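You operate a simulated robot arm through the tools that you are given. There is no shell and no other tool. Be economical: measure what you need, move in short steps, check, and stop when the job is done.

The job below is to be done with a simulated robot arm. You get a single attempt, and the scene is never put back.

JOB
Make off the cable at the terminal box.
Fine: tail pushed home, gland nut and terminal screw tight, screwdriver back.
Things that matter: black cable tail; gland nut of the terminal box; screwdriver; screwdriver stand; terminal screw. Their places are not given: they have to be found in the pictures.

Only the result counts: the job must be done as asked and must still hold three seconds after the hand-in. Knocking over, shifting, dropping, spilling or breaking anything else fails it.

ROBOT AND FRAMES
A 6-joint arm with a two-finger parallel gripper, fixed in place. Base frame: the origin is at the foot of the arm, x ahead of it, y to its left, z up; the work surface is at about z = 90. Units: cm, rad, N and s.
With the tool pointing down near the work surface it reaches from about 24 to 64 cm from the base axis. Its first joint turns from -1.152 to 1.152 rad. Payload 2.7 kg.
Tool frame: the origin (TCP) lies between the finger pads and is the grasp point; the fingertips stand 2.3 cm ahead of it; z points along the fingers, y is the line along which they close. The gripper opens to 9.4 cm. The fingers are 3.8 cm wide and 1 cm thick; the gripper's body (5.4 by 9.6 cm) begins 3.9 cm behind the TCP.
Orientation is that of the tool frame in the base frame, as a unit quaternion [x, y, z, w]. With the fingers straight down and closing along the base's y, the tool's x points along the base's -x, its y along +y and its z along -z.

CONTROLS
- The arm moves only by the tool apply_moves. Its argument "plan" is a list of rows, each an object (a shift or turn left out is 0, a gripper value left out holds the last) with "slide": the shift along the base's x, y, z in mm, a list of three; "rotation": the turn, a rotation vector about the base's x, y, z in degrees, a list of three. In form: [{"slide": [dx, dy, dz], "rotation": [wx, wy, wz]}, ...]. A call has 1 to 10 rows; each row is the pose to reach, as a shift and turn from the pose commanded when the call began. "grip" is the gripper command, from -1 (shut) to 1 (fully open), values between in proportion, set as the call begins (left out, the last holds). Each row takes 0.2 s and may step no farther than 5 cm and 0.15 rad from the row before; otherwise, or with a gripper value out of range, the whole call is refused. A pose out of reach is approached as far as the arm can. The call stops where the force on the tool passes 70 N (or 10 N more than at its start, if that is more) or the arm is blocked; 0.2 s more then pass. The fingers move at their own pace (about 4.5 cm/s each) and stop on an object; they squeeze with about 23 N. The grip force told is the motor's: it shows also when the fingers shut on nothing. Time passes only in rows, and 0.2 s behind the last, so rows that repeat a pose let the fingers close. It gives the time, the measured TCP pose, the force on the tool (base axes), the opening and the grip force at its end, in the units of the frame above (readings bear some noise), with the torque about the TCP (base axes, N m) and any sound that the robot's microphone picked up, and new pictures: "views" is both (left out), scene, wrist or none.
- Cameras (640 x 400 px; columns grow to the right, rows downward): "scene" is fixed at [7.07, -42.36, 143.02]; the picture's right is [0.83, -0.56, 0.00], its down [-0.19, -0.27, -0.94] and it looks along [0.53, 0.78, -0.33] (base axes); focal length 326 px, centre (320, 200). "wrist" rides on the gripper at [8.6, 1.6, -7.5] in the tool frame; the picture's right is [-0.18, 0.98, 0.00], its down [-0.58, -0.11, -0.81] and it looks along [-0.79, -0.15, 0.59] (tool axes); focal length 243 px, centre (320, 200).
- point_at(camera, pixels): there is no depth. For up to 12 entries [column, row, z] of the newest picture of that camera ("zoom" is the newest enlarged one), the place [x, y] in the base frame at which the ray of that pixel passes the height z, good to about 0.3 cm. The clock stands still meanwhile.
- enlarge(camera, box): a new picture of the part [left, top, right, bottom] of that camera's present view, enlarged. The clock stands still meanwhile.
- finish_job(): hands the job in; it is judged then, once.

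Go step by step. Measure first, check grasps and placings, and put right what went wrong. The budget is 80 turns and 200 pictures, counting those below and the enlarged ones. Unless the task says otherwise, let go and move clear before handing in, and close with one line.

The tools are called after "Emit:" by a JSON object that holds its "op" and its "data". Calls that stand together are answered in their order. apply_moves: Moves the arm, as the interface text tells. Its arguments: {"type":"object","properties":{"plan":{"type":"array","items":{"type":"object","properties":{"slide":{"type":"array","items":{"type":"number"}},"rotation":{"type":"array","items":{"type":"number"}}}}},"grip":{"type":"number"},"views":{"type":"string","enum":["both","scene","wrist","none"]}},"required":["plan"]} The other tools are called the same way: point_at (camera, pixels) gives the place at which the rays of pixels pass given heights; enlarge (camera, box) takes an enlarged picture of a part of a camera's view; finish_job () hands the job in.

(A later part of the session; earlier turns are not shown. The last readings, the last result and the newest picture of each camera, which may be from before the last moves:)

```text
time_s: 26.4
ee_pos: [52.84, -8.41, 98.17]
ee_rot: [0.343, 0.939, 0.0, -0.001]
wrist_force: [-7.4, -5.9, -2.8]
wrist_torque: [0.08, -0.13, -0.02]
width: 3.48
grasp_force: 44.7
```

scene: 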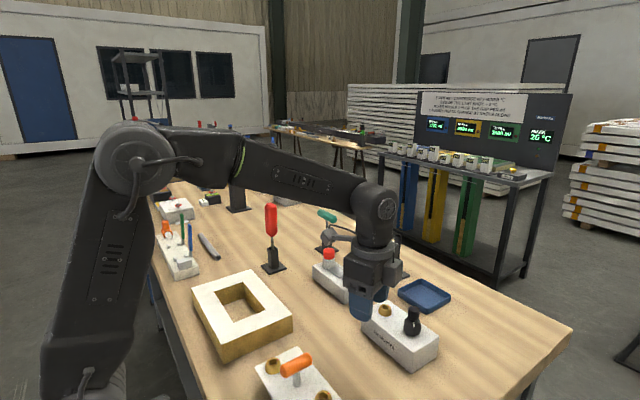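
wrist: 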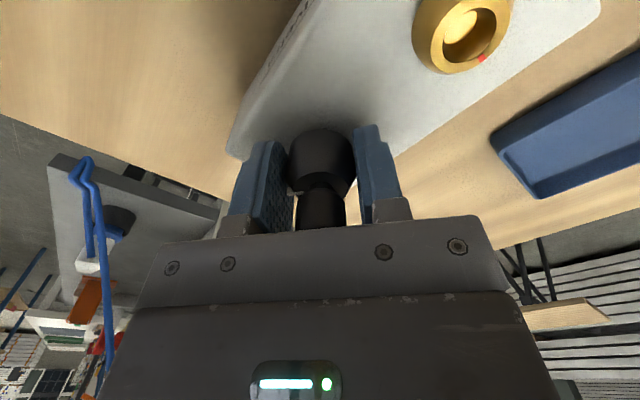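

Closed at 3.48 cm. Turn clockwise in small steps, reading torque.

Emit:
{"op": "apply_moves", "data": {"plan": [{"slide": [-1.3, -1.3, 0], "rotation": [0, 0, -4]}, {"slide": [-1.3, -1.3, 0], "rotation": [0, 0, -8]}], "views": "none"}}

Emit:
{"op": "apply_moves", "data": {"plan": [{"rotation": [0, 0, -3]}, {"rotation": [0, 0, -6]}], "views": "none"}}

Emit:
{"op": "apply_moves", "data": {"plan": [{"rotation": [0, 0, -3]}, {"rotation": [0, 0, -6]}], "views": "none"}}

Emit:
{"op": "apply_moves", "data": {"plan": [{"rotation": [0, 0, -3]}, {"rotation": [0, 0, -6]}], "views": "none"}}

```text
time_s: 27.0
ee_pos: [52.89, -8.39, 98.33]
ee_rot: [0.407, 0.913, 0.0, 0.0]
wrist_force: [3.7, 6.0, -3.2]
wrist_torque: [-0.58, 0.15, 0.42]
width: 3.45
grasp_force: 44.7
```

```text
time_s: 27.6
ee_pos: [52.78, -8.23, 98.28]
ee_rot: [0.454, 0.891, 0.002, 0.001]
wrist_force: [10.7, 18.2, -3.2]
wrist_torque: [-0.36, 0.04, 0.3]
width: 3.38
grasp_force: 45.1
```

```text
time_s: 28.2
ee_pos: [52.77, -8.32, 98.24]
ee_rot: [0.499, 0.866, 0.001, 0.002]
wrist_force: [16.1, 23.1, 1.9]
wrist_torque: [0.0, 0.28, 1.17]
width: 3.45
grasp_force: 45.9
```

```text
time_s: 28.8
ee_pos: [52.95, -8.26, 98.25]
ee_rot: [0.544, 0.839, 0.001, 0.001]
wrist_force: [21.4, 23.9, 3.8]
wrist_torque: [-0.41, 0.1, 0.82]
width: 3.48
grasp_force: 45.1
```

Peak 1.17 N m with the hand then camming over the hex and no nut motion: the nut is tight. Release, lift and turn back to neutral.

Emit:
{"op": "apply_moves", "data": {"plan": [{}, {}, {"slide": [0, 0, 40]}, {"slide": [0, 0, 80], "rotation": [0, 0, 8]}, {"slide": [0, 0, 120], "rotation": [0, 0, 16]}, {"slide": [-20, 30, 150], "rotation": [0, 0, 24]}, {"slide": [-60, 50, 170], "rotation": [0, 0, 32]}, {"slide": [-100, 75, 180], "rotation": [0, 0, 40]}, {"slide": [-140, 100, 180], "rotation": [0, 0, 48]}, {"slide": [-160, 140, 180], "rotation": [0, 0, 56]}], "grip": 0.1, "views": "none"}}

Emit:
{"op": "apply_moves", "data": {"plan": [{"slide": [0, 40, 0], "rotation": [0, 0, 8]}, {"slide": [0, 80, 0], "rotation": [0, 0, 10]}, {"slide": [0, 120, 0], "rotation": [0, 0, 10]}, {"slide": [0, 160, 0], "rotation": [0, 0, 10]}, {"slide": [0, 200, 0], "rotation": [0, 0, 10]}, {"slide": [0, 240, 0], "rotation": [0, 0, 10]}, {"slide": [0, 280, 0], "rotation": [0, 0, 10]}], "grip": 0.1, "views": "both"}}

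Emit:
{"op": "enlarge", "data": {"camera": "scene", "box": [396, 300, 430, 340]}}

```text
time_s: 31.0
ee_pos: [36.85, 5.31, 116.19]
ee_rot: [0.086, 0.996, 0.0, 0.0]
wrist_force: [-0.6, 0.1, -0.1]
wrist_torque: [-0.02, 0.05, 0.05]
width: 5.18
grasp_force: 0.1
```

```text
time_s: 32.6
ee_pos: [36.73, 33.57, 115.95]
ee_rot: [0.002, 1.0, 0.0, 0.0]
wrist_force: [-0.3, 0.0, -0.3]
wrist_torque: [0.02, -0.01, 0.01]
width: 5.14
grasp_force: 0.0
```

scene: 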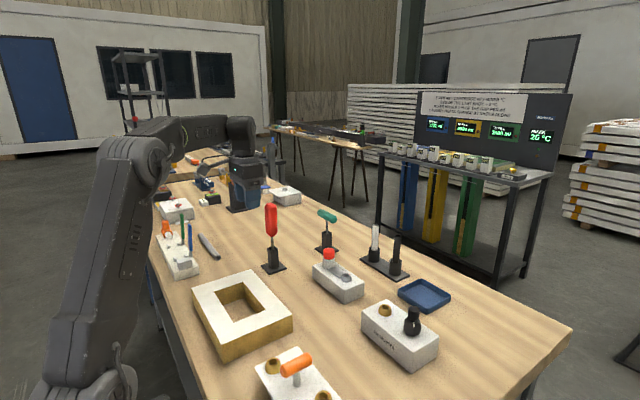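
wrist: 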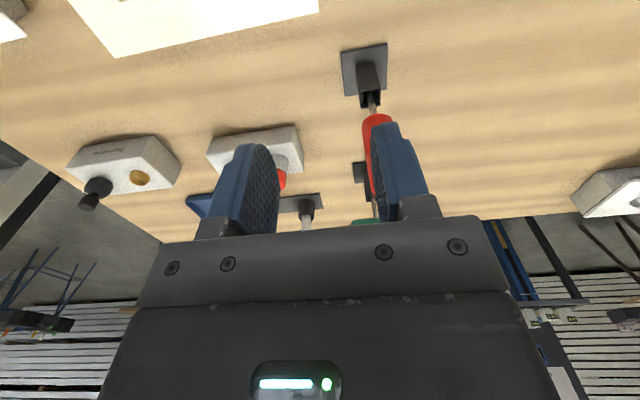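

```text
10.00 times, centred on (413, 320) of scene
```

zoom: 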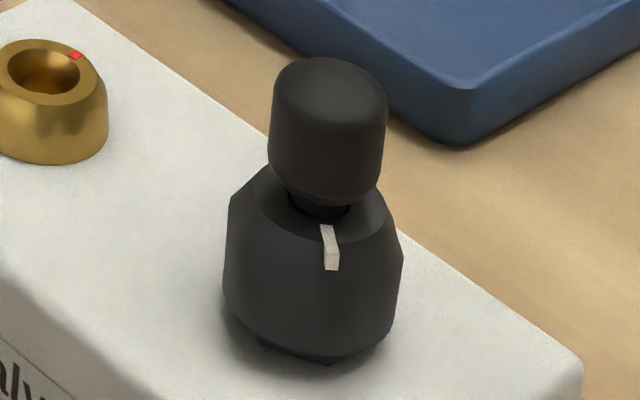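

The nut mark hasn't moved since: at its stop. Now measure the red screwdriver: enlarge both views.

Emit:
{"op": "enlarge", "data": {"camera": "scene", "box": [245, 195, 345, 280]}}

Emit:
{"op": "apply_moves", "data": {"plan": [{"slide": [-45, 20, 20]}, {"slide": [-45, 20, 20]}], "grip": 1, "views": "wrist"}}

Emit:
{"op": "enlarge", "data": {"camera": "wrist", "box": [270, 50, 430, 190]}}

```text
4.71 times, centred on (295, 238) of scene
```

zoom: 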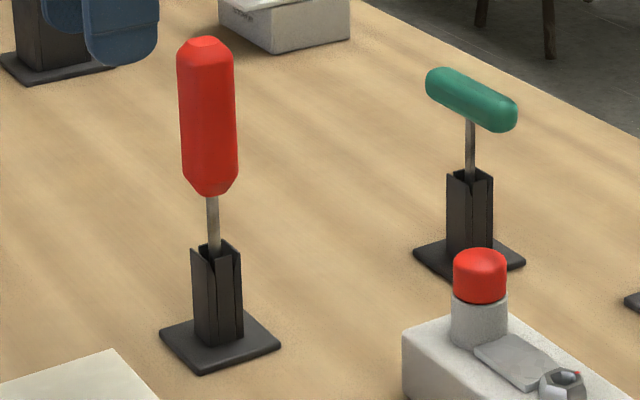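

```text
refused: row 1 steps farther than a row can; nothing moved
```

```text
2.86 times, centred on (350, 120) of wrist
```

zoom: 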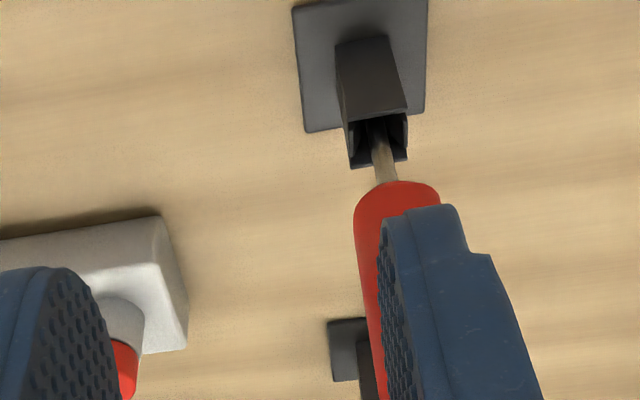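

Driver: handle ≈ z 100.7–110.5, holder top ≈ 96.7. Triangulate the axis.

Emit:
{"op": "point_at", "data": {"camera": "wrist", "pixels": [[363.9, 72.7, 90.5], [370.2, 99, 96.5], [371, 102, 97], [373, 113, 100.7], [373, 113, 100]]}}

Emit:
{"op": "point_at", "data": {"camera": "scene", "pixels": [[273.7, 268, 90.5], [272.8, 249, 96.5], [271.2, 235.3, 100.7], [271, 204, 110.5], [270.5, 204, 110]]}}

Emit:
{"op": "apply_moves", "data": {"plan": [{"slide": [-30, 20, 15]}, {"slide": [-50, 25, 20]}, {"slide": [-50, 25, 20]}], "grip": 1, "views": "wrist"}}

Emit:
{"op": "enlarge", "data": {"camera": "wrist", "box": [250, 50, 430, 230]}}

```text
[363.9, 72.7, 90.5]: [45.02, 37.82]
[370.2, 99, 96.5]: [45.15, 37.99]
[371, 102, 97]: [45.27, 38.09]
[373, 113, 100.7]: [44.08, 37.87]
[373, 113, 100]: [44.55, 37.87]
```

```text
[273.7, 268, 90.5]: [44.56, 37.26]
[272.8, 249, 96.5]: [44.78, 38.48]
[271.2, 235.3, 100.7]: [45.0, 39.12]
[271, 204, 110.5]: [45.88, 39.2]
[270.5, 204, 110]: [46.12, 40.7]
```

```text
time_s: 33.4
ee_pos: [31.63, 35.95, 118.18]
ee_rot: [0.001, 1.0, 0.0, 0.0]
wrist_force: [0.8, -0.2, 0.1]
wrist_torque: [0.0, -0.03, 0.01]
width: 9.39
grasp_force: 0.1
```

wrist: 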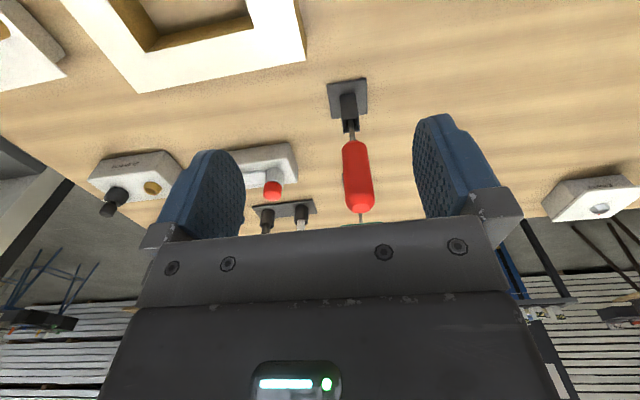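

```text
2.22 times, centred on (340, 140) of wrist
```

zoom: 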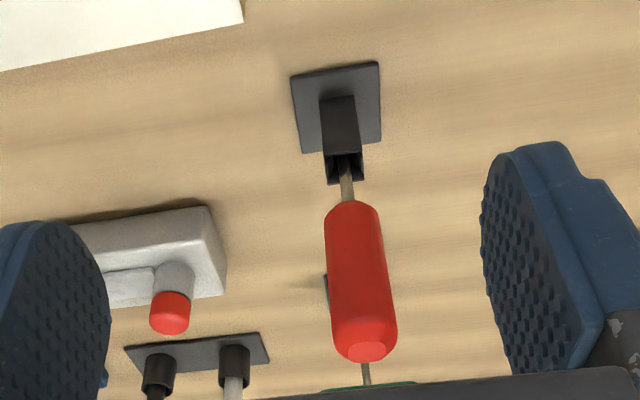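

Axis ≈ (44.9,37.9), handle top ≈ 110.5. Move over it, fully open, then check before descending.

Emit:
{"op": "apply_moves", "data": {"plan": [{"slide": [40, 8, 0]}, {"slide": [80, 16, 0]}, {"slide": [110, 19, 0]}, {"slide": [133, 19, -2]}, {"slide": [133, 19, -30]}, {"slide": [133, 19, -30]}], "views": "both"}}

Emit:
{"op": "enlarge", "data": {"camera": "scene", "box": [230, 170, 330, 280]}}

```text
time_s: 34.8
ee_pos: [44.66, 37.39, 114.93]
ee_rot: [0.0, 1.0, 0.001, 0.0]
wrist_force: [0.2, 0.3, 0.0]
wrist_torque: [-0.01, -0.03, -0.03]
width: 9.38
grasp_force: 0.0
out of reach, approached as far as the arm can: row 3, 4, 5, 6
```

scene: 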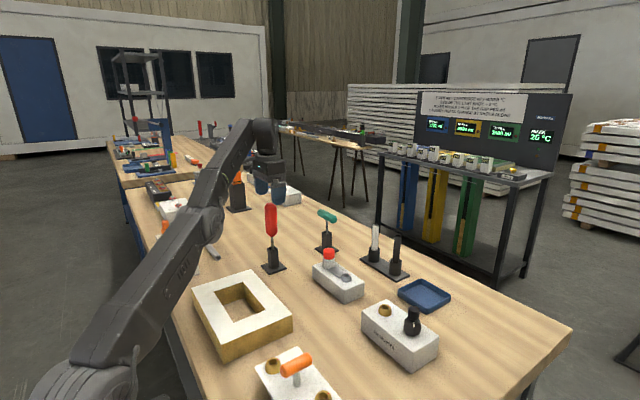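
wrist: 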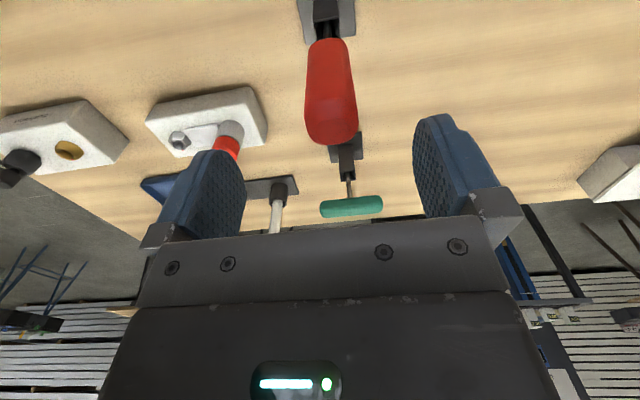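

```text
3.64 times, centred on (280, 225) of scene
```

zoom: 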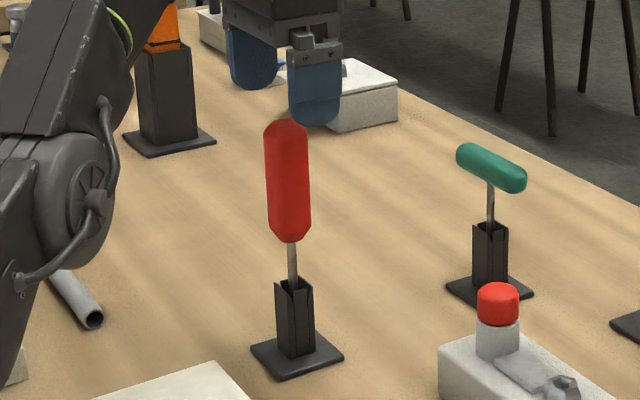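

At the reach limit here, but lower is within reach. Handle (333,138) is within the open fingers; descend around it to TCP z≈107.5.

Emit:
{"op": "apply_moves", "data": {"plan": [{"slide": [0, 0, -20]}, {"slide": [0, 0, -40]}, {"slide": [0, 0, -60]}, {"slide": [0, 0, -72]}, {"slide": [0, 0, -76]}], "views": "both"}}

Emit:
{"op": "enlarge", "data": {"camera": "scene", "box": [230, 170, 330, 280]}}

```text
time_s: 36.0
ee_pos: [44.65, 37.29, 107.36]
ee_rot: [-0.001, 1.0, 0.0, 0.0]
wrist_force: [-0.2, -0.4, 0.3]
wrist_torque: [0.0, -0.02, 0.03]
width: 9.4
grasp_force: 0.1
```

scene: 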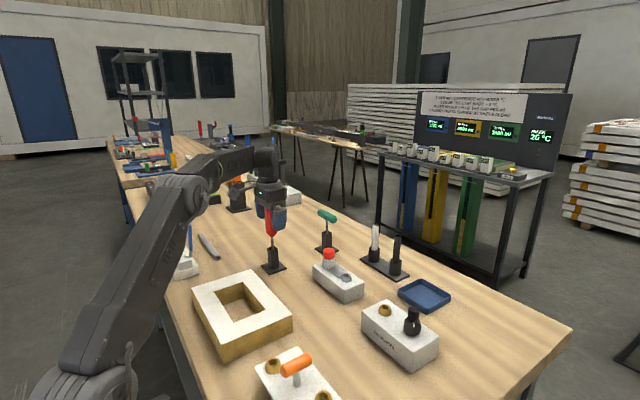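
wrist: 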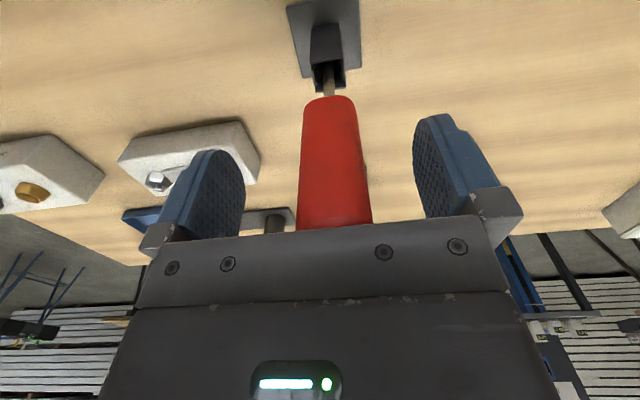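

```text
3.64 times, centred on (280, 225) of scene
```

zoom: 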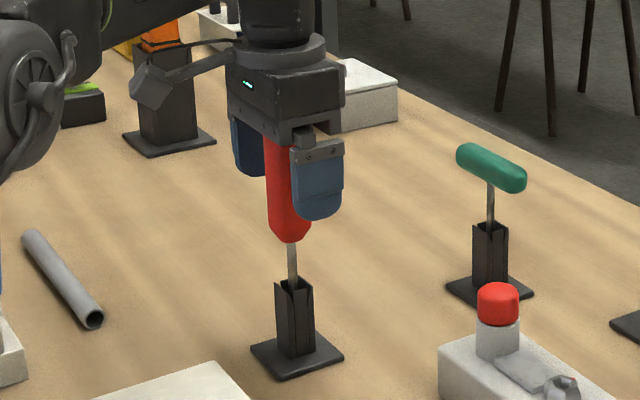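

Handle is a bit toward +y (col ~333 vs finger centre 320). Shift +3,+6 mm and close.

Emit:
{"op": "apply_moves", "data": {"plan": [{"slide": [3, 6, 0]}, {"slide": [3, 6, 0]}], "views": "wrist"}}

Emit:
{"op": "apply_moves", "data": {"plan": [{}, {}, {}, {}, {}], "grip": -1, "views": "both"}}

Emit:
{"op": "enlarge", "data": {"camera": "scene", "box": [230, 170, 330, 280]}}

```text
time_s: 36.6
ee_pos: [45.0, 37.91, 107.27]
ee_rot: [0.001, 1.0, 0.0, 0.0]
wrist_force: [0.2, -0.2, -0.1]
wrist_torque: [-0.02, 0.01, 0.03]
width: 9.41
grasp_force: 0.1
```

wrist: 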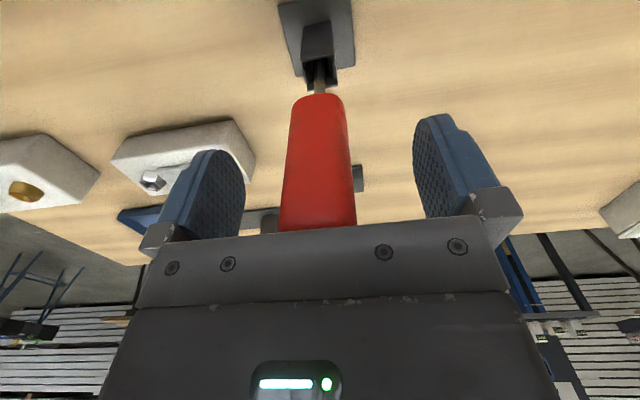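

```text
time_s: 37.8
ee_pos: [44.85, 37.99, 107.35]
ee_rot: [0.001, 1.0, 0.0, 0.0]
wrist_force: [-0.4, 0.3, -0.4]
wrist_torque: [-0.09, -0.04, 0.0]
width: 3.18
grasp_force: 22.9
```

scene: 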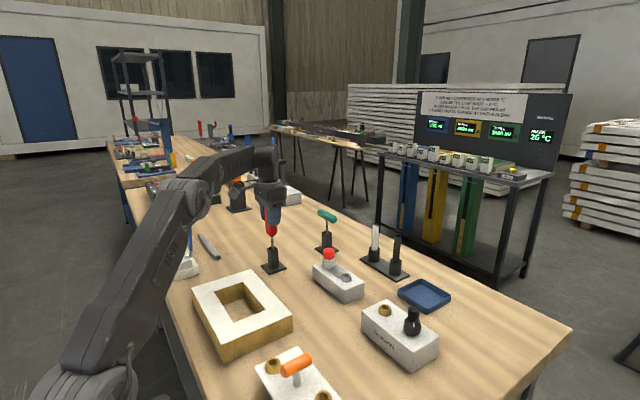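
wrist: 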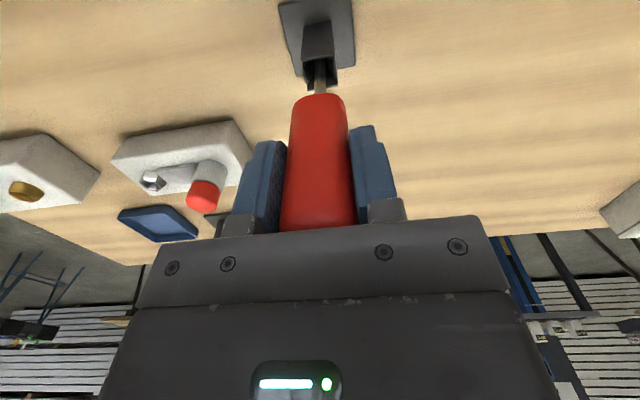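

```text
3.64 times, centred on (280, 225) of scene
```

zoom: 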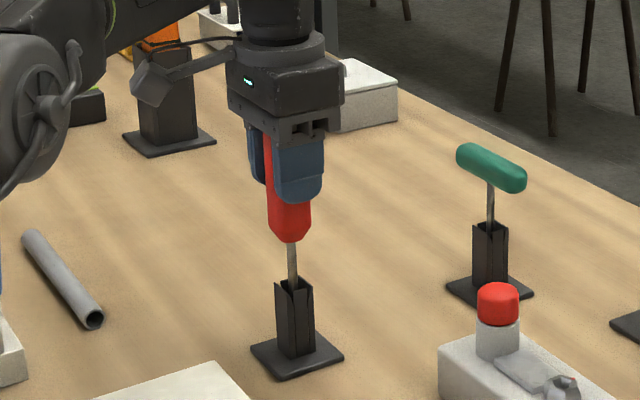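

Held at 3.18 cm (pick pose ≈ 44.9,37.95,107.35). Lift straight in small steps.

Emit:
{"op": "apply_moves", "data": {"plan": [{"slide": [0, 0, 10]}, {"slide": [0, 0, 20]}, {"slide": [0, 0, 30]}, {"slide": [0, 0, 40]}], "views": "scene"}}

Emit:
{"op": "enlarge", "data": {"camera": "scene", "box": [230, 170, 330, 280]}}

```text
time_s: 38.8
ee_pos: [44.9, 38.16, 111.22]
ee_rot: [0.001, 1.0, 0.001, -0.001]
wrist_force: [0.8, 0.2, -1.3]
wrist_torque: [-0.01, -0.02, 0.01]
width: 3.16
grasp_force: 22.9
```

scene: 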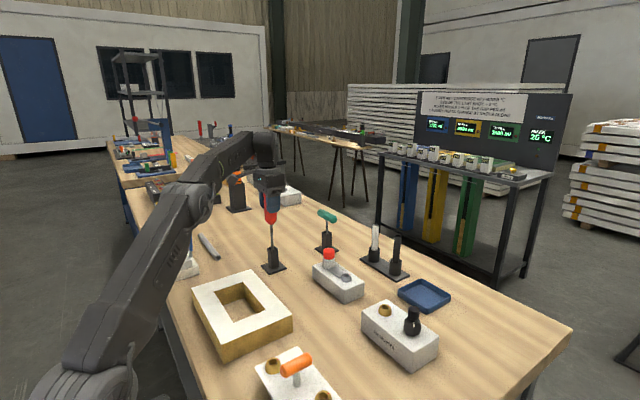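

```text
3.64 times, centred on (280, 225) of scene
```

zoom: 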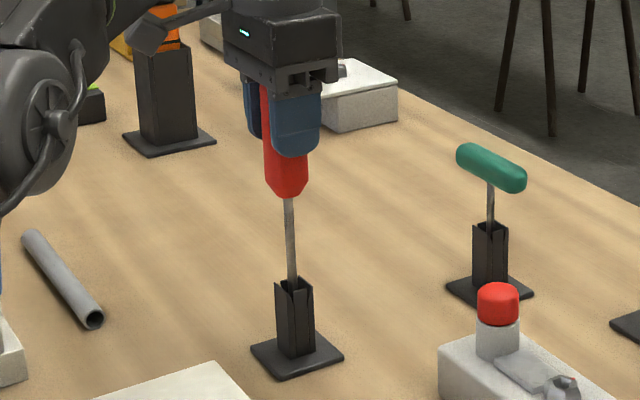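

Coming out straight; tip not yet out. Continue up.

Emit:
{"op": "apply_moves", "data": {"plan": [{"slide": [0, 0, 8]}, {"slide": [0, 0, 14]}, {"slide": [0, 0, 20]}], "views": "scene"}}

Emit:
{"op": "enlarge", "data": {"camera": "scene", "box": [230, 170, 330, 280]}}

```text
time_s: 39.6
ee_pos: [44.87, 38.08, 113.28]
ee_rot: [0.001, 1.0, -0.001, 0.0]
wrist_force: [-1.2, 0.5, -1.1]
wrist_torque: [-0.02, 0.02, -0.03]
width: 3.16
grasp_force: 23.0
```

scene: 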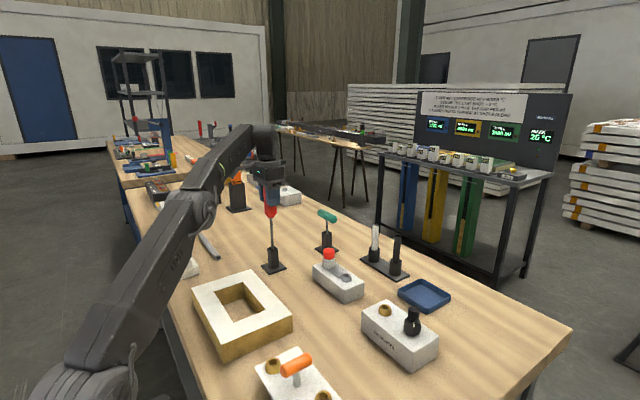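

```text
3.64 times, centred on (280, 225) of scene
```

zoom: 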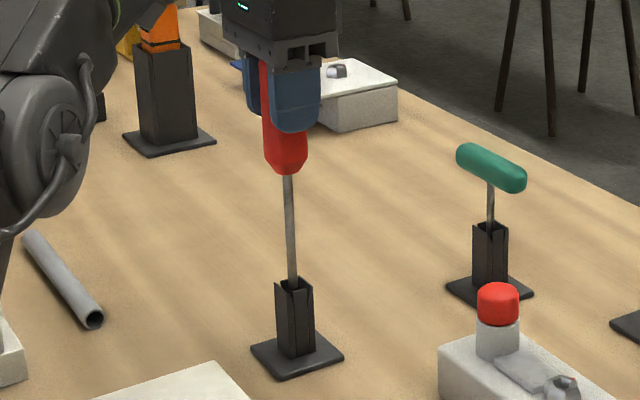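

Still some shaft in the holder; continue slowly.

Emit:
{"op": "apply_moves", "data": {"plan": [{"slide": [0, 0, 4]}, {"slide": [0, 0, 8]}, {"slide": [0, 0, 12]}], "views": "scene"}}

Emit:
{"op": "enlarge", "data": {"camera": "scene", "box": [240, 200, 310, 280]}}

Emit:
{"op": "enlarge", "data": {"camera": "wrist", "box": [240, 0, 400, 140]}}

```text
time_s: 40.4
ee_pos: [44.77, 37.91, 114.44]
ee_rot: [0.0, 1.0, 0.0, -0.001]
wrist_force: [-0.3, -0.3, -0.6]
wrist_torque: [0.01, 0.03, 0.04]
width: 3.13
grasp_force: 22.7
```

scene: 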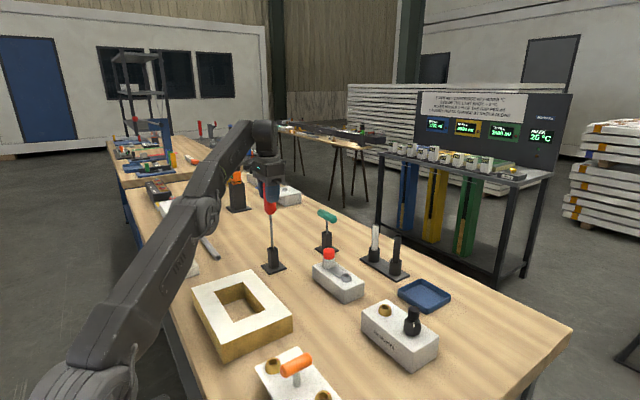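

```text
5.00 times, centred on (275, 240) of scene
```

zoom: 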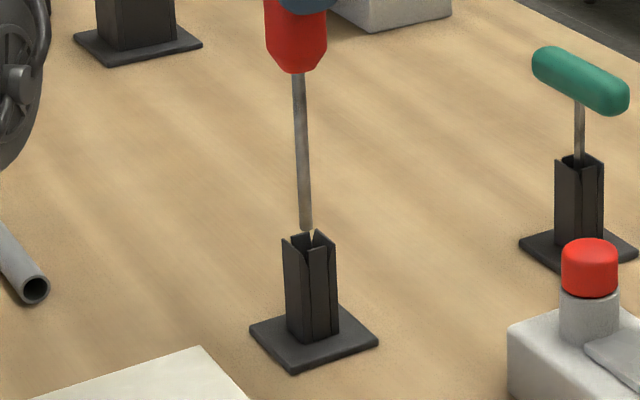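

```text
2.86 times, centred on (320, 70) of wrist
```

zoom: 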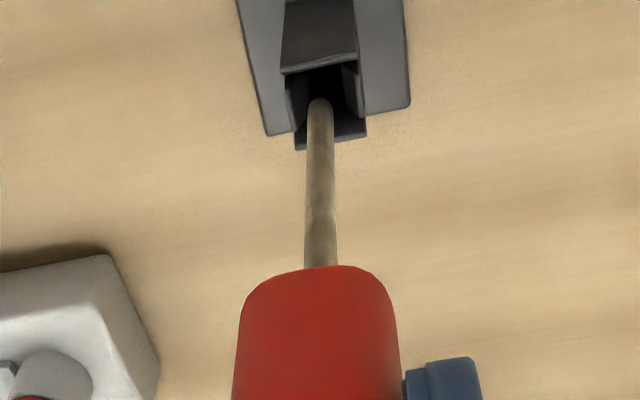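

The tip is just clear (≈0.8 cm above the holder top). Retreat inward and up, then swing toward the terminal box at height.

Emit:
{"op": "apply_moves", "data": {"plan": [{"slide": [-4, -3, 5]}, {"slide": [-25, -20, 22]}, {"slide": [-50, -40, 45]}, {"slide": [-75, -65, 70]}, {"slide": [-80, -105, 80]}, {"slide": [-60, -150, 80]}, {"slide": [-50, -195, 80]}, {"slide": [-40, -240, 80]}, {"slide": [-20, -285, 80]}, {"slide": [0, -330, 80]}], "views": "both"}}

Emit:
{"op": "enlarge", "data": {"camera": "scene", "box": [340, 180, 460, 360]}}

```text
time_s: 42.6
ee_pos: [44.78, 5.08, 122.54]
ee_rot: [0.0, 1.0, -0.001, -0.001]
wrist_force: [0.6, -0.7, -1.5]
wrist_torque: [0.04, 0.01, -0.02]
width: 3.14
grasp_force: 23.3
```

scene: 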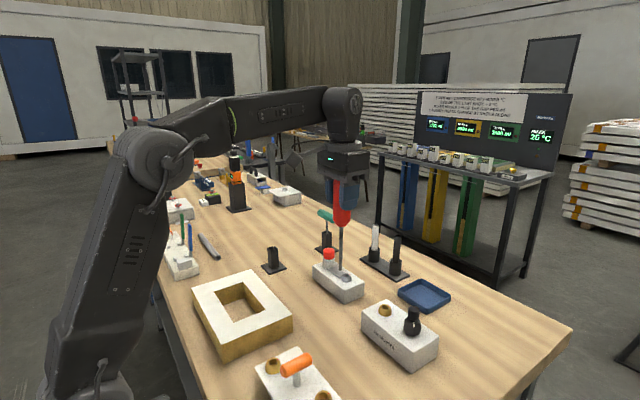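
wrist: 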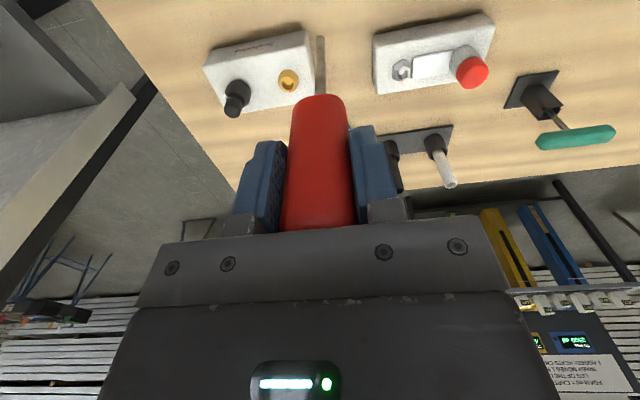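

```text
2.22 times, centred on (400, 270) of scene
```

zoom: 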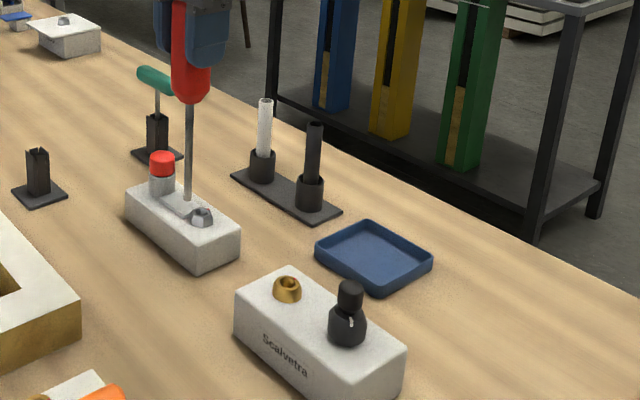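

The driver is carried cleanly; I'll look at its tip in the wrist view, and the screw.

Emit:
{"op": "enlarge", "data": {"camera": "wrist", "box": [250, 20, 350, 110]}}

Emit:
{"op": "enlarge", "data": {"camera": "scene", "box": [365, 290, 405, 330]}}

```text
4.44 times, centred on (300, 65) of wrist
```

zoom: 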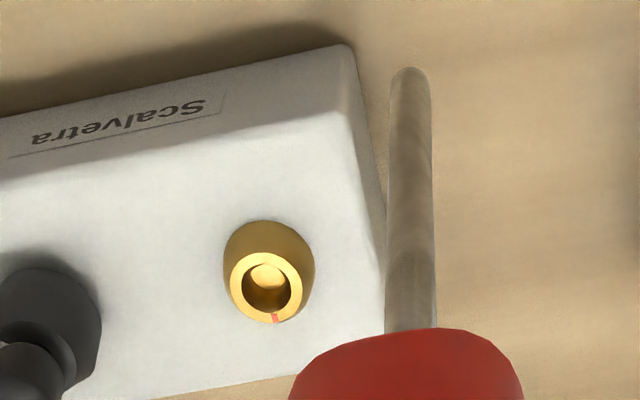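

```text
10.00 times, centred on (385, 310) of scene
```

zoom: 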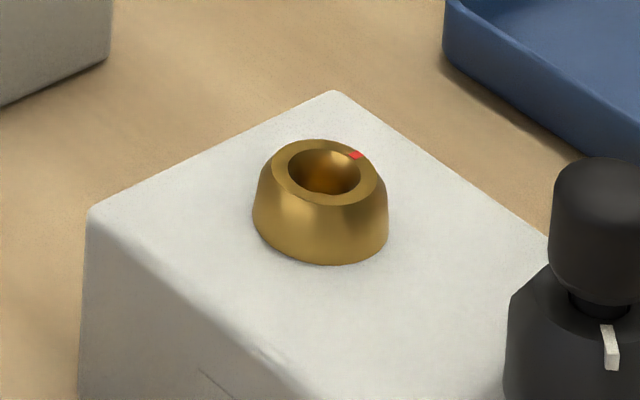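

Tip (320,36) lies on the tool axis. Move above the screw at (52.9,-1.05), tip ~103.

Emit:
{"op": "apply_moves", "data": {"plan": [{"slide": [25, -20, 0], "rotation": [0, 0, 8]}, {"slide": [55, -40, 0], "rotation": [0, 0, 16]}, {"slide": [80, -61, 0], "rotation": [0, 0, 24]}, {"slide": [81, -61, 0], "rotation": [0, 0, 32]}, {"slide": [81, -61, 0], "rotation": [0, 0, 40]}, {"slide": [81, -61, 0], "rotation": [0, 0, 48]}, {"slide": [81, -61, -10], "rotation": [0, 0, 56]}, {"slide": [81, -61, -25], "rotation": [0, 0, 64]}, {"slide": [81, -61, -25], "rotation": [0, 0, 64]}], "views": "both"}}

Emit:
{"op": "enlarge", "data": {"camera": "scene", "box": [350, 260, 420, 330]}}

Emit:
{"op": "enlarge", "data": {"camera": "wrist", "box": [260, 0, 380, 110]}}

```text
time_s: 44.6
ee_pos: [53.07, -1.09, 120.1]
ee_rot: [-0.531, 0.848, 0.0, 0.001]
wrist_force: [-1.1, -0.4, -1.1]
wrist_torque: [0.01, -0.03, 0.02]
width: 3.18
grasp_force: 22.9
```

scene: 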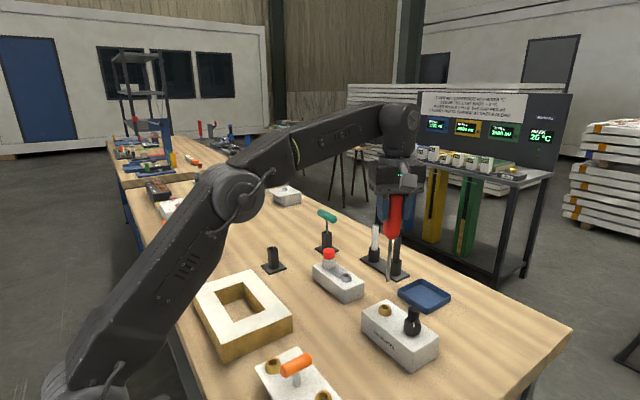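
wrist: 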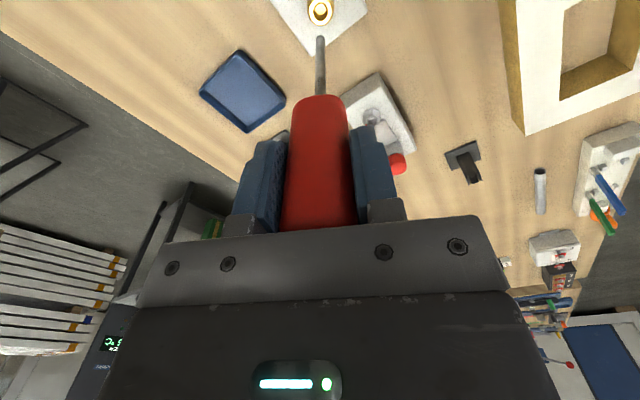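

```text
5.71 times, centred on (385, 295) of scene
```

zoom: 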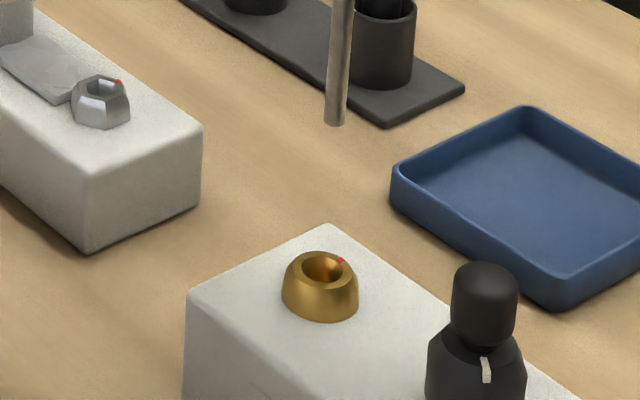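

```text
3.64 times, centred on (320, 55) of wrist
```

zoom: 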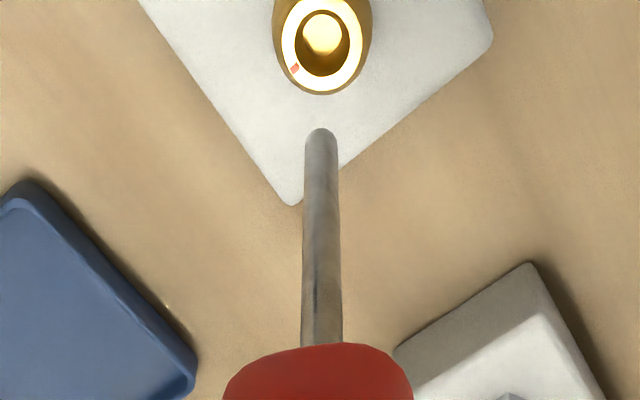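

Tip (387.7,281) is vertically over the hole in both views (≤1 mm by calculation). Descend gradually watching force.

Emit:
{"op": "apply_moves", "data": {"plan": [{"slide": [-1, 0, -25]}, {"slide": [-1, 0, -45]}, {"slide": [-1, 0, -53]}, {"slide": [-1, 0, -58]}], "views": "none"}}

Emit:
{"op": "enlarge", "data": {"camera": "scene", "box": [360, 275, 410, 325]}}

Emit:
{"op": "enlarge", "data": {"camera": "wrist", "box": [270, 0, 370, 90]}}

```text
time_s: 45.6
ee_pos: [52.84, -1.01, 114.23]
ee_rot: [-0.53, 0.848, 0.0, 0.0]
wrist_force: [-0.6, 0.6, -1.4]
wrist_torque: [-0.01, 0.01, 0.0]
width: 3.15
grasp_force: 22.6
```

```text
8.00 times, centred on (385, 300) of scene
```

zoom: 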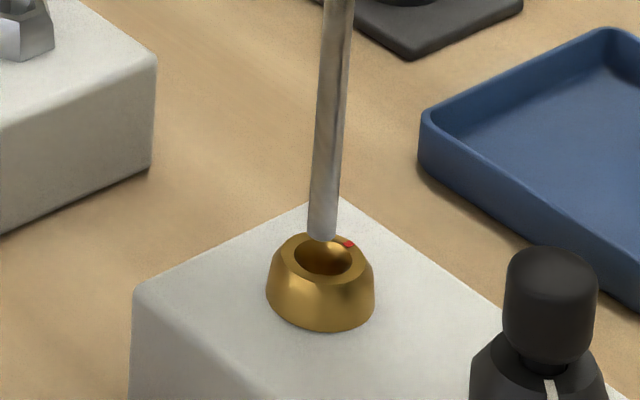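

```text
4.44 times, centred on (320, 45) of wrist
```

zoom: 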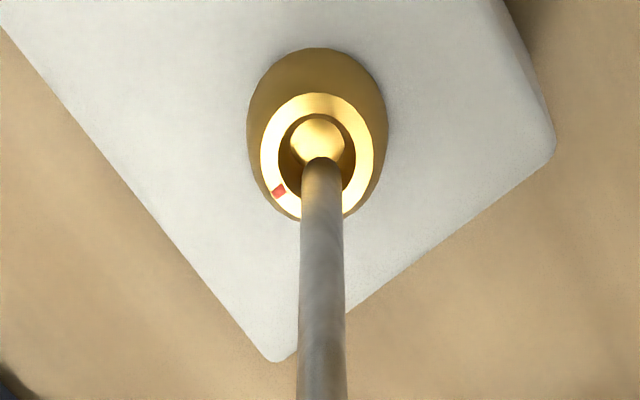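

The tip is centred just above the hole. Continue down in 3 mm steps.

Emit:
{"op": "apply_moves", "data": {"plan": [{"slide": [0, 0, -4]}, {"slide": [0, 0, -8]}, {"slide": [0, 0, -12]}], "views": "none"}}

Emit:
{"op": "enlarge", "data": {"camera": "scene", "box": [360, 275, 410, 325]}}

Emit:
{"op": "enlarge", "data": {"camera": "wrist", "box": [270, 0, 370, 90]}}

```text
time_s: 46.4
ee_pos: [52.89, -0.99, 113.03]
ee_rot: [-0.53, 0.848, 0.0, 0.0]
wrist_force: [0.5, 0.0, -0.1]
wrist_torque: [0.03, -0.03, 0.06]
width: 3.14
grasp_force: 22.8
```

```text
8.00 times, centred on (385, 300) of scene
```

zoom: 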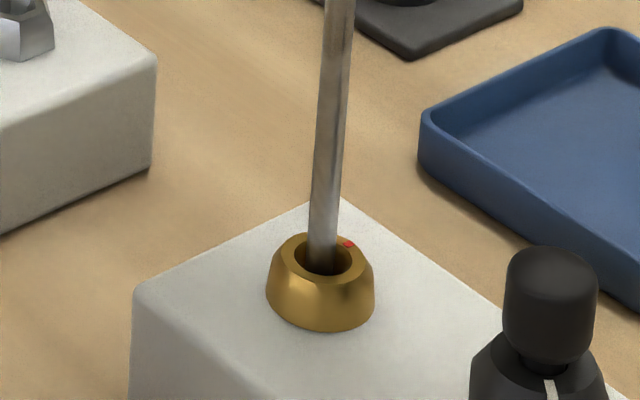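

```text
4.44 times, centred on (320, 45) of wrist
```

zoom: 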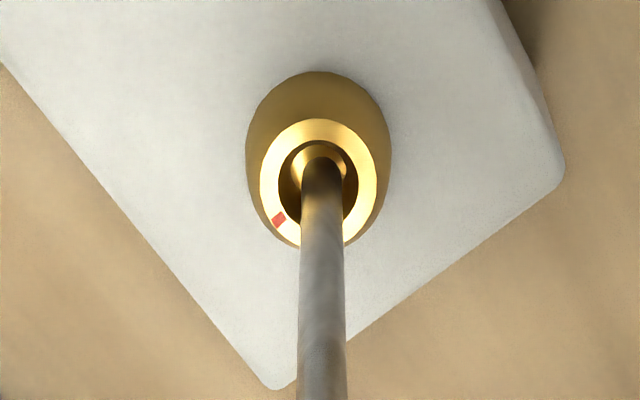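

The tip is entering the hole, no force yet. Continue down to contact.

Emit:
{"op": "apply_moves", "data": {"plan": [{"slide": [0, 0, -3]}, {"slide": [0, 0, -6]}, {"slide": [0, 0, -9]}], "views": "none"}}

Emit:
{"op": "enlarge", "data": {"camera": "scene", "box": [360, 275, 410, 325]}}

```text
time_s: 47.2
ee_pos: [52.95, -1.03, 112.33]
ee_rot: [-0.53, 0.848, 0.0, 0.003]
wrist_force: [-3.4, 1.9, 19.3]
wrist_torque: [0.28, 0.51, -0.03]
width: 3.17
grasp_force: 23.6
```

```text
8.00 times, centred on (385, 300) of scene
```

zoom: 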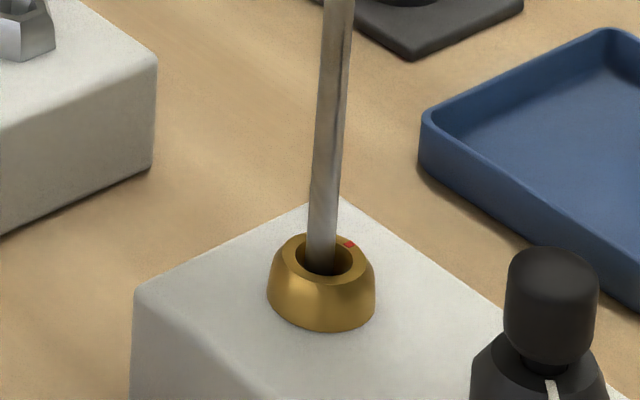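

Bottomed: 19 N at TCP 112.3. Turn clockwise with this light pressure.

Emit:
{"op": "apply_moves", "data": {"plan": [{"rotation": [0, 0, -8]}, {"rotation": [0, 0, -16]}, {"rotation": [0, 0, -24]}, {"rotation": [0, 0, -32]}], "views": "none"}}

Emit:
{"op": "enlarge", "data": {"camera": "scene", "box": [360, 275, 410, 325]}}

Emit:
{"op": "enlarge", "data": {"camera": "wrist", "box": [270, 0, 370, 90]}}

```text
time_s: 48.2
ee_pos: [52.88, -1.0, 112.31]
ee_rot: [-0.273, 0.962, -0.001, 0.002]
wrist_force: [-2.1, 0.9, 26.7]
wrist_torque: [0.29, 0.43, 0.03]
width: 3.17
grasp_force: 22.4
```

```text
8.00 times, centred on (385, 300) of scene
```

zoom: 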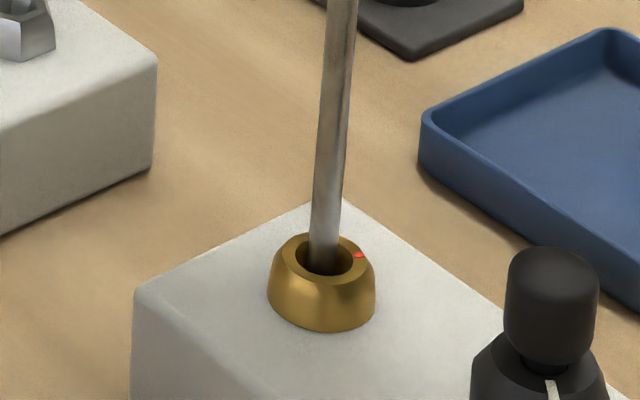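

```text
4.44 times, centred on (320, 45) of wrist
```

zoom: 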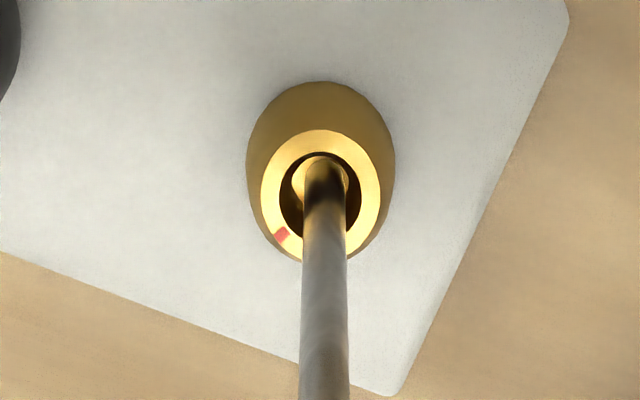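

The red mark moves with the driver: it engages. Continue clockwise.

Emit:
{"op": "apply_moves", "data": {"plan": [{"rotation": [0, 0, -8]}, {"rotation": [0, 0, -16]}, {"rotation": [0, 0, -24]}, {"rotation": [0, 0, -32]}, {"rotation": [0, 0, -40]}, {"rotation": [0, 0, -48]}, {"rotation": [0, 0, -56]}, {"rotation": [0, 0, -64]}], "views": "none"}}

Emit:
{"op": "enlarge", "data": {"camera": "wrist", "box": [270, 0, 370, 90]}}

```text
time_s: 50.0
ee_pos: [52.98, -1.05, 112.2]
ee_rot: [0.277, 0.961, 0.0, 0.002]
wrist_force: [-0.9, 4.7, 24.0]
wrist_torque: [0.86, 0.14, 0.06]
width: 3.17
grasp_force: 23.3
```

```text
4.44 times, centred on (320, 45) of wrist
```

zoom: 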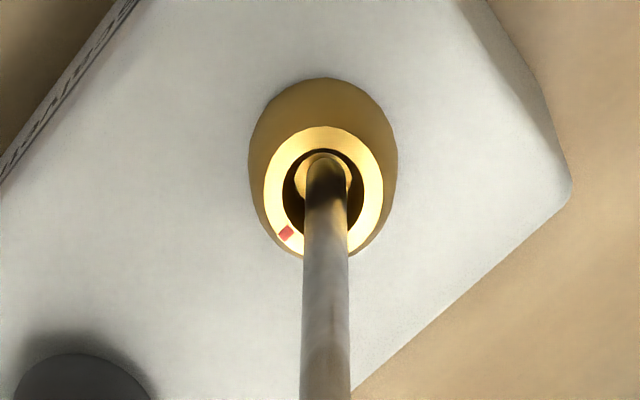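

Still turning freely (torque z 0.06). Continue.

Emit:
{"op": "apply_moves", "data": {"plan": [{"rotation": [0, 0, -8]}, {"rotation": [0, 0, -16]}, {"rotation": [0, 0, -24]}, {"rotation": [0, 0, -32]}, {"rotation": [0, 0, -40]}, {"rotation": [0, 0, -48]}, {"rotation": [0, 0, -56]}, {"rotation": [0, 0, -64]}, {"rotation": [0, 0, -72]}, {"rotation": [0, 0, -80]}], "views": "none"}}

Emit:
{"op": "enlarge", "data": {"camera": "wrist", "box": [270, 0, 370, 90]}}

```text
time_s: 52.2
ee_pos: [52.96, -1.12, 112.21]
ee_rot: [0.829, 0.559, 0.002, 0.003]
wrist_force: [2.7, -1.0, 21.2]
wrist_torque: [-0.02, -0.42, 0.56]
width: 3.2
grasp_force: 22.8
```

```text
4.44 times, centred on (320, 45) of wrist
```

zoom: 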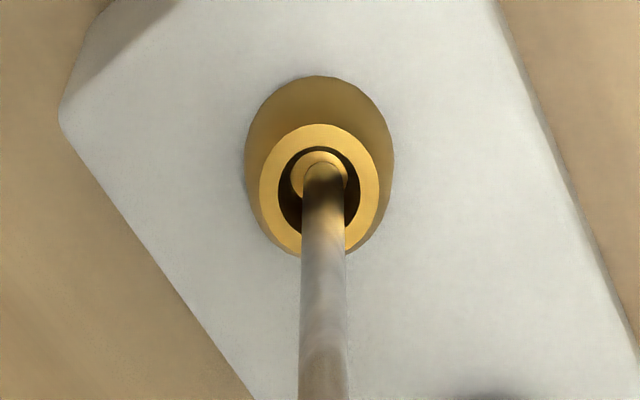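

Torque has risen to 0.56 N m and the mark slipped behind the shaft: the screw is tightening. Press a little harder and turn more.

Emit:
{"op": "apply_moves", "data": {"plan": [{"slide": [0, 0, -3]}, {"slide": [0, 0, -3], "rotation": [0, 0, -5]}, {"slide": [0, 0, -3], "rotation": [0, 0, -10]}], "views": "none"}}

Emit:
{"op": "enlarge", "data": {"camera": "scene", "box": [360, 275, 410, 325]}}

Emit:
{"op": "enlarge", "data": {"camera": "wrist", "box": [240, 0, 400, 240]}}

```text
time_s: 53.0
ee_pos: [52.88, -1.15, 112.28]
ee_rot: [0.875, 0.483, 0.005, 0.003]
wrist_force: [0.2, 0.6, 31.8]
wrist_torque: [-0.08, 0.08, 0.5]
width: 3.25
grasp_force: 23.3
```

```text
8.00 times, centred on (385, 300) of scene
```

zoom: 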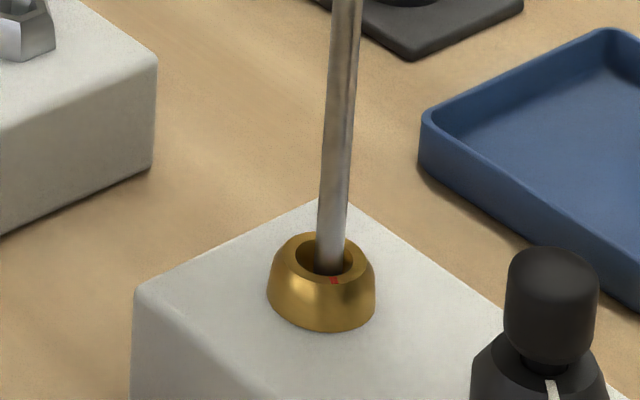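

```text
1.67 times, centred on (320, 120) of wrist
```

zoom: 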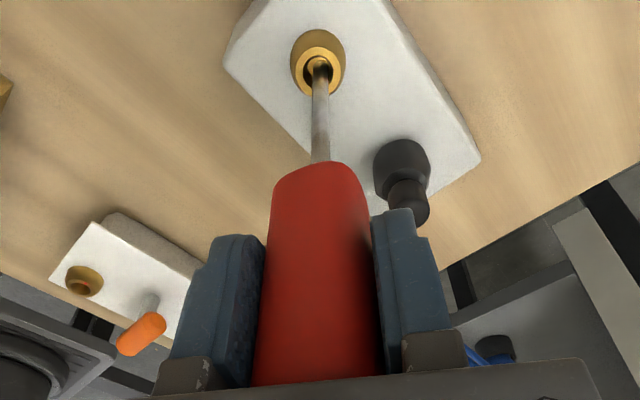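

Screw mark turned ~160° and the octagonal handle begins turning in the fingers (width 3.25). A little more, to see the peak torque and whether the mark still moves.

Emit:
{"op": "apply_moves", "data": {"plan": [{"rotation": [0, 0, -5]}, {"rotation": [0, 0, -10]}], "views": "none"}}

Emit:
{"op": "enlarge", "data": {"camera": "scene", "box": [360, 275, 410, 325]}}

Emit:
{"op": "apply_moves", "data": {"plan": [{"rotation": [0, 0, -5]}, {"rotation": [0, 0, -10]}], "views": "none"}}

Emit:
{"op": "enlarge", "data": {"camera": "scene", "box": [360, 275, 410, 325]}}

```text
time_s: 53.6
ee_pos: [52.9, -1.21, 112.29]
ee_rot: [0.914, 0.406, 0.005, 0.003]
wrist_force: [0.3, -0.3, 34.5]
wrist_torque: [-0.14, -0.02, 0.61]
width: 3.3
grasp_force: 23.3
```

```text
8.00 times, centred on (385, 300) of scene
```

zoom: 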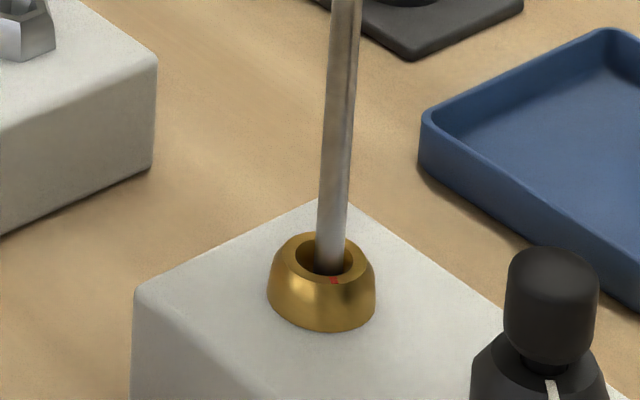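

```text
time_s: 54.2
ee_pos: [53.01, -0.92, 112.33]
ee_rot: [0.946, 0.324, 0.005, 0.002]
wrist_force: [2.8, -1.3, 32.7]
wrist_torque: [-0.29, -0.36, 0.55]
width: 3.4
grasp_force: 22.7
```

```text
8.00 times, centred on (385, 300) of scene
```

zoom: 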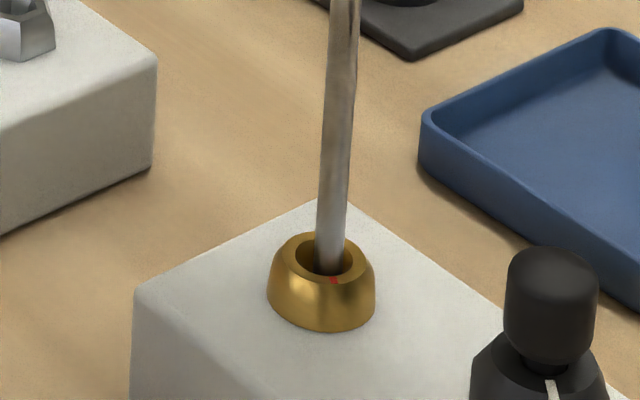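

The mark no longer moves under 0.6 N m: the screw is tight at its stop. Lift the driver straight out, then retreat and unwind.

Emit:
{"op": "apply_moves", "data": {"plan": [{"slide": [0, 0, 5]}, {"slide": [0, 0, 20]}, {"slide": [0, 0, 45]}, {"slide": [0, 0, 75]}, {"slide": [-20, 10, 90], "rotation": [0, 0, 8]}, {"slide": [-45, 20, 100], "rotation": [0, 0, 16]}, {"slide": [-70, 30, 100], "rotation": [0, 0, 24]}, {"slide": [-80, 40, 100], "rotation": [0, 0, 32]}, {"slide": [-85, 50, 100], "rotation": [0, 0, 40]}, {"slide": [-85, 60, 100], "rotation": [0, 0, 48]}], "views": "none"}}

Emit:
{"op": "apply_moves", "data": {"plan": [{"rotation": [0, 0, 8]}, {"rotation": [0, 0, 16]}, {"rotation": [0, 0, 24]}, {"rotation": [0, 0, 32]}, {"rotation": [0, 0, 40]}, {"rotation": [0, 0, 48]}, {"rotation": [0, 0, 56]}, {"rotation": [0, 0, 64]}, {"rotation": [0, 0, 72]}, {"rotation": [0, 0, 80]}], "views": "both"}}

Emit:
{"op": "enlarge", "data": {"camera": "scene", "box": [360, 280, 440, 350]}}

```text
time_s: 56.4
ee_pos: [44.43, 4.95, 121.76]
ee_rot: [0.73, 0.683, -0.001, 0.0]
wrist_force: [1.0, 0.6, -1.0]
wrist_torque: [0.0, 0.0, -0.02]
width: 3.24
grasp_force: 23.0
```

```text
time_s: 58.6
ee_pos: [44.42, 4.87, 121.69]
ee_rot: [0.122, 0.993, -0.001, 0.0]
wrist_force: [0.0, 0.0, -1.3]
wrist_torque: [0.03, -0.02, 0.02]
width: 3.23
grasp_force: 23.2
```

scene: 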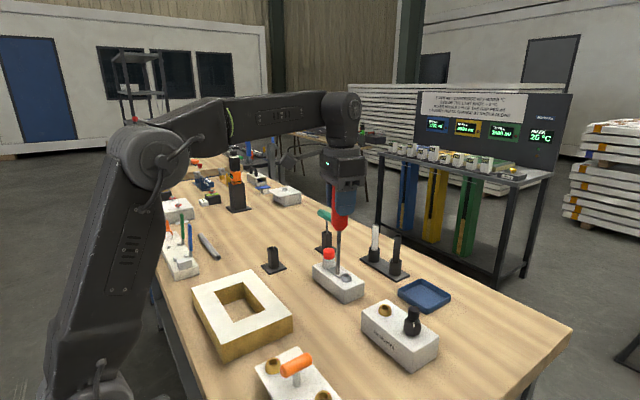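
wrist: 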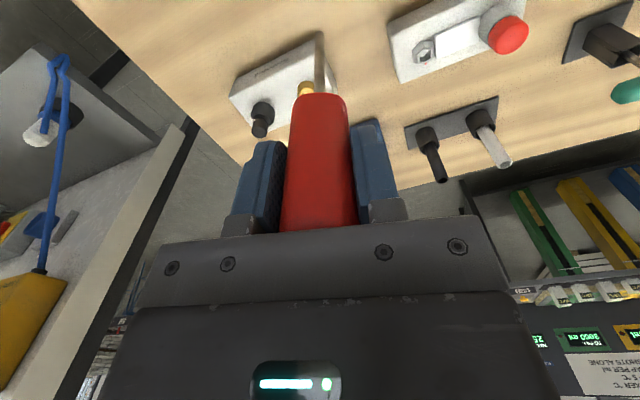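

```text
5.71 times, centred on (400, 315) of scene
```

zoom: 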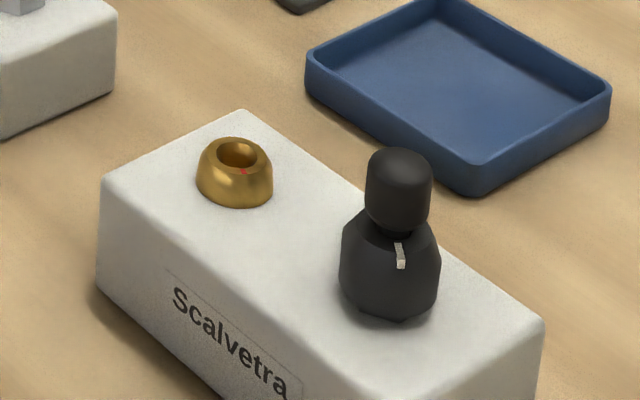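

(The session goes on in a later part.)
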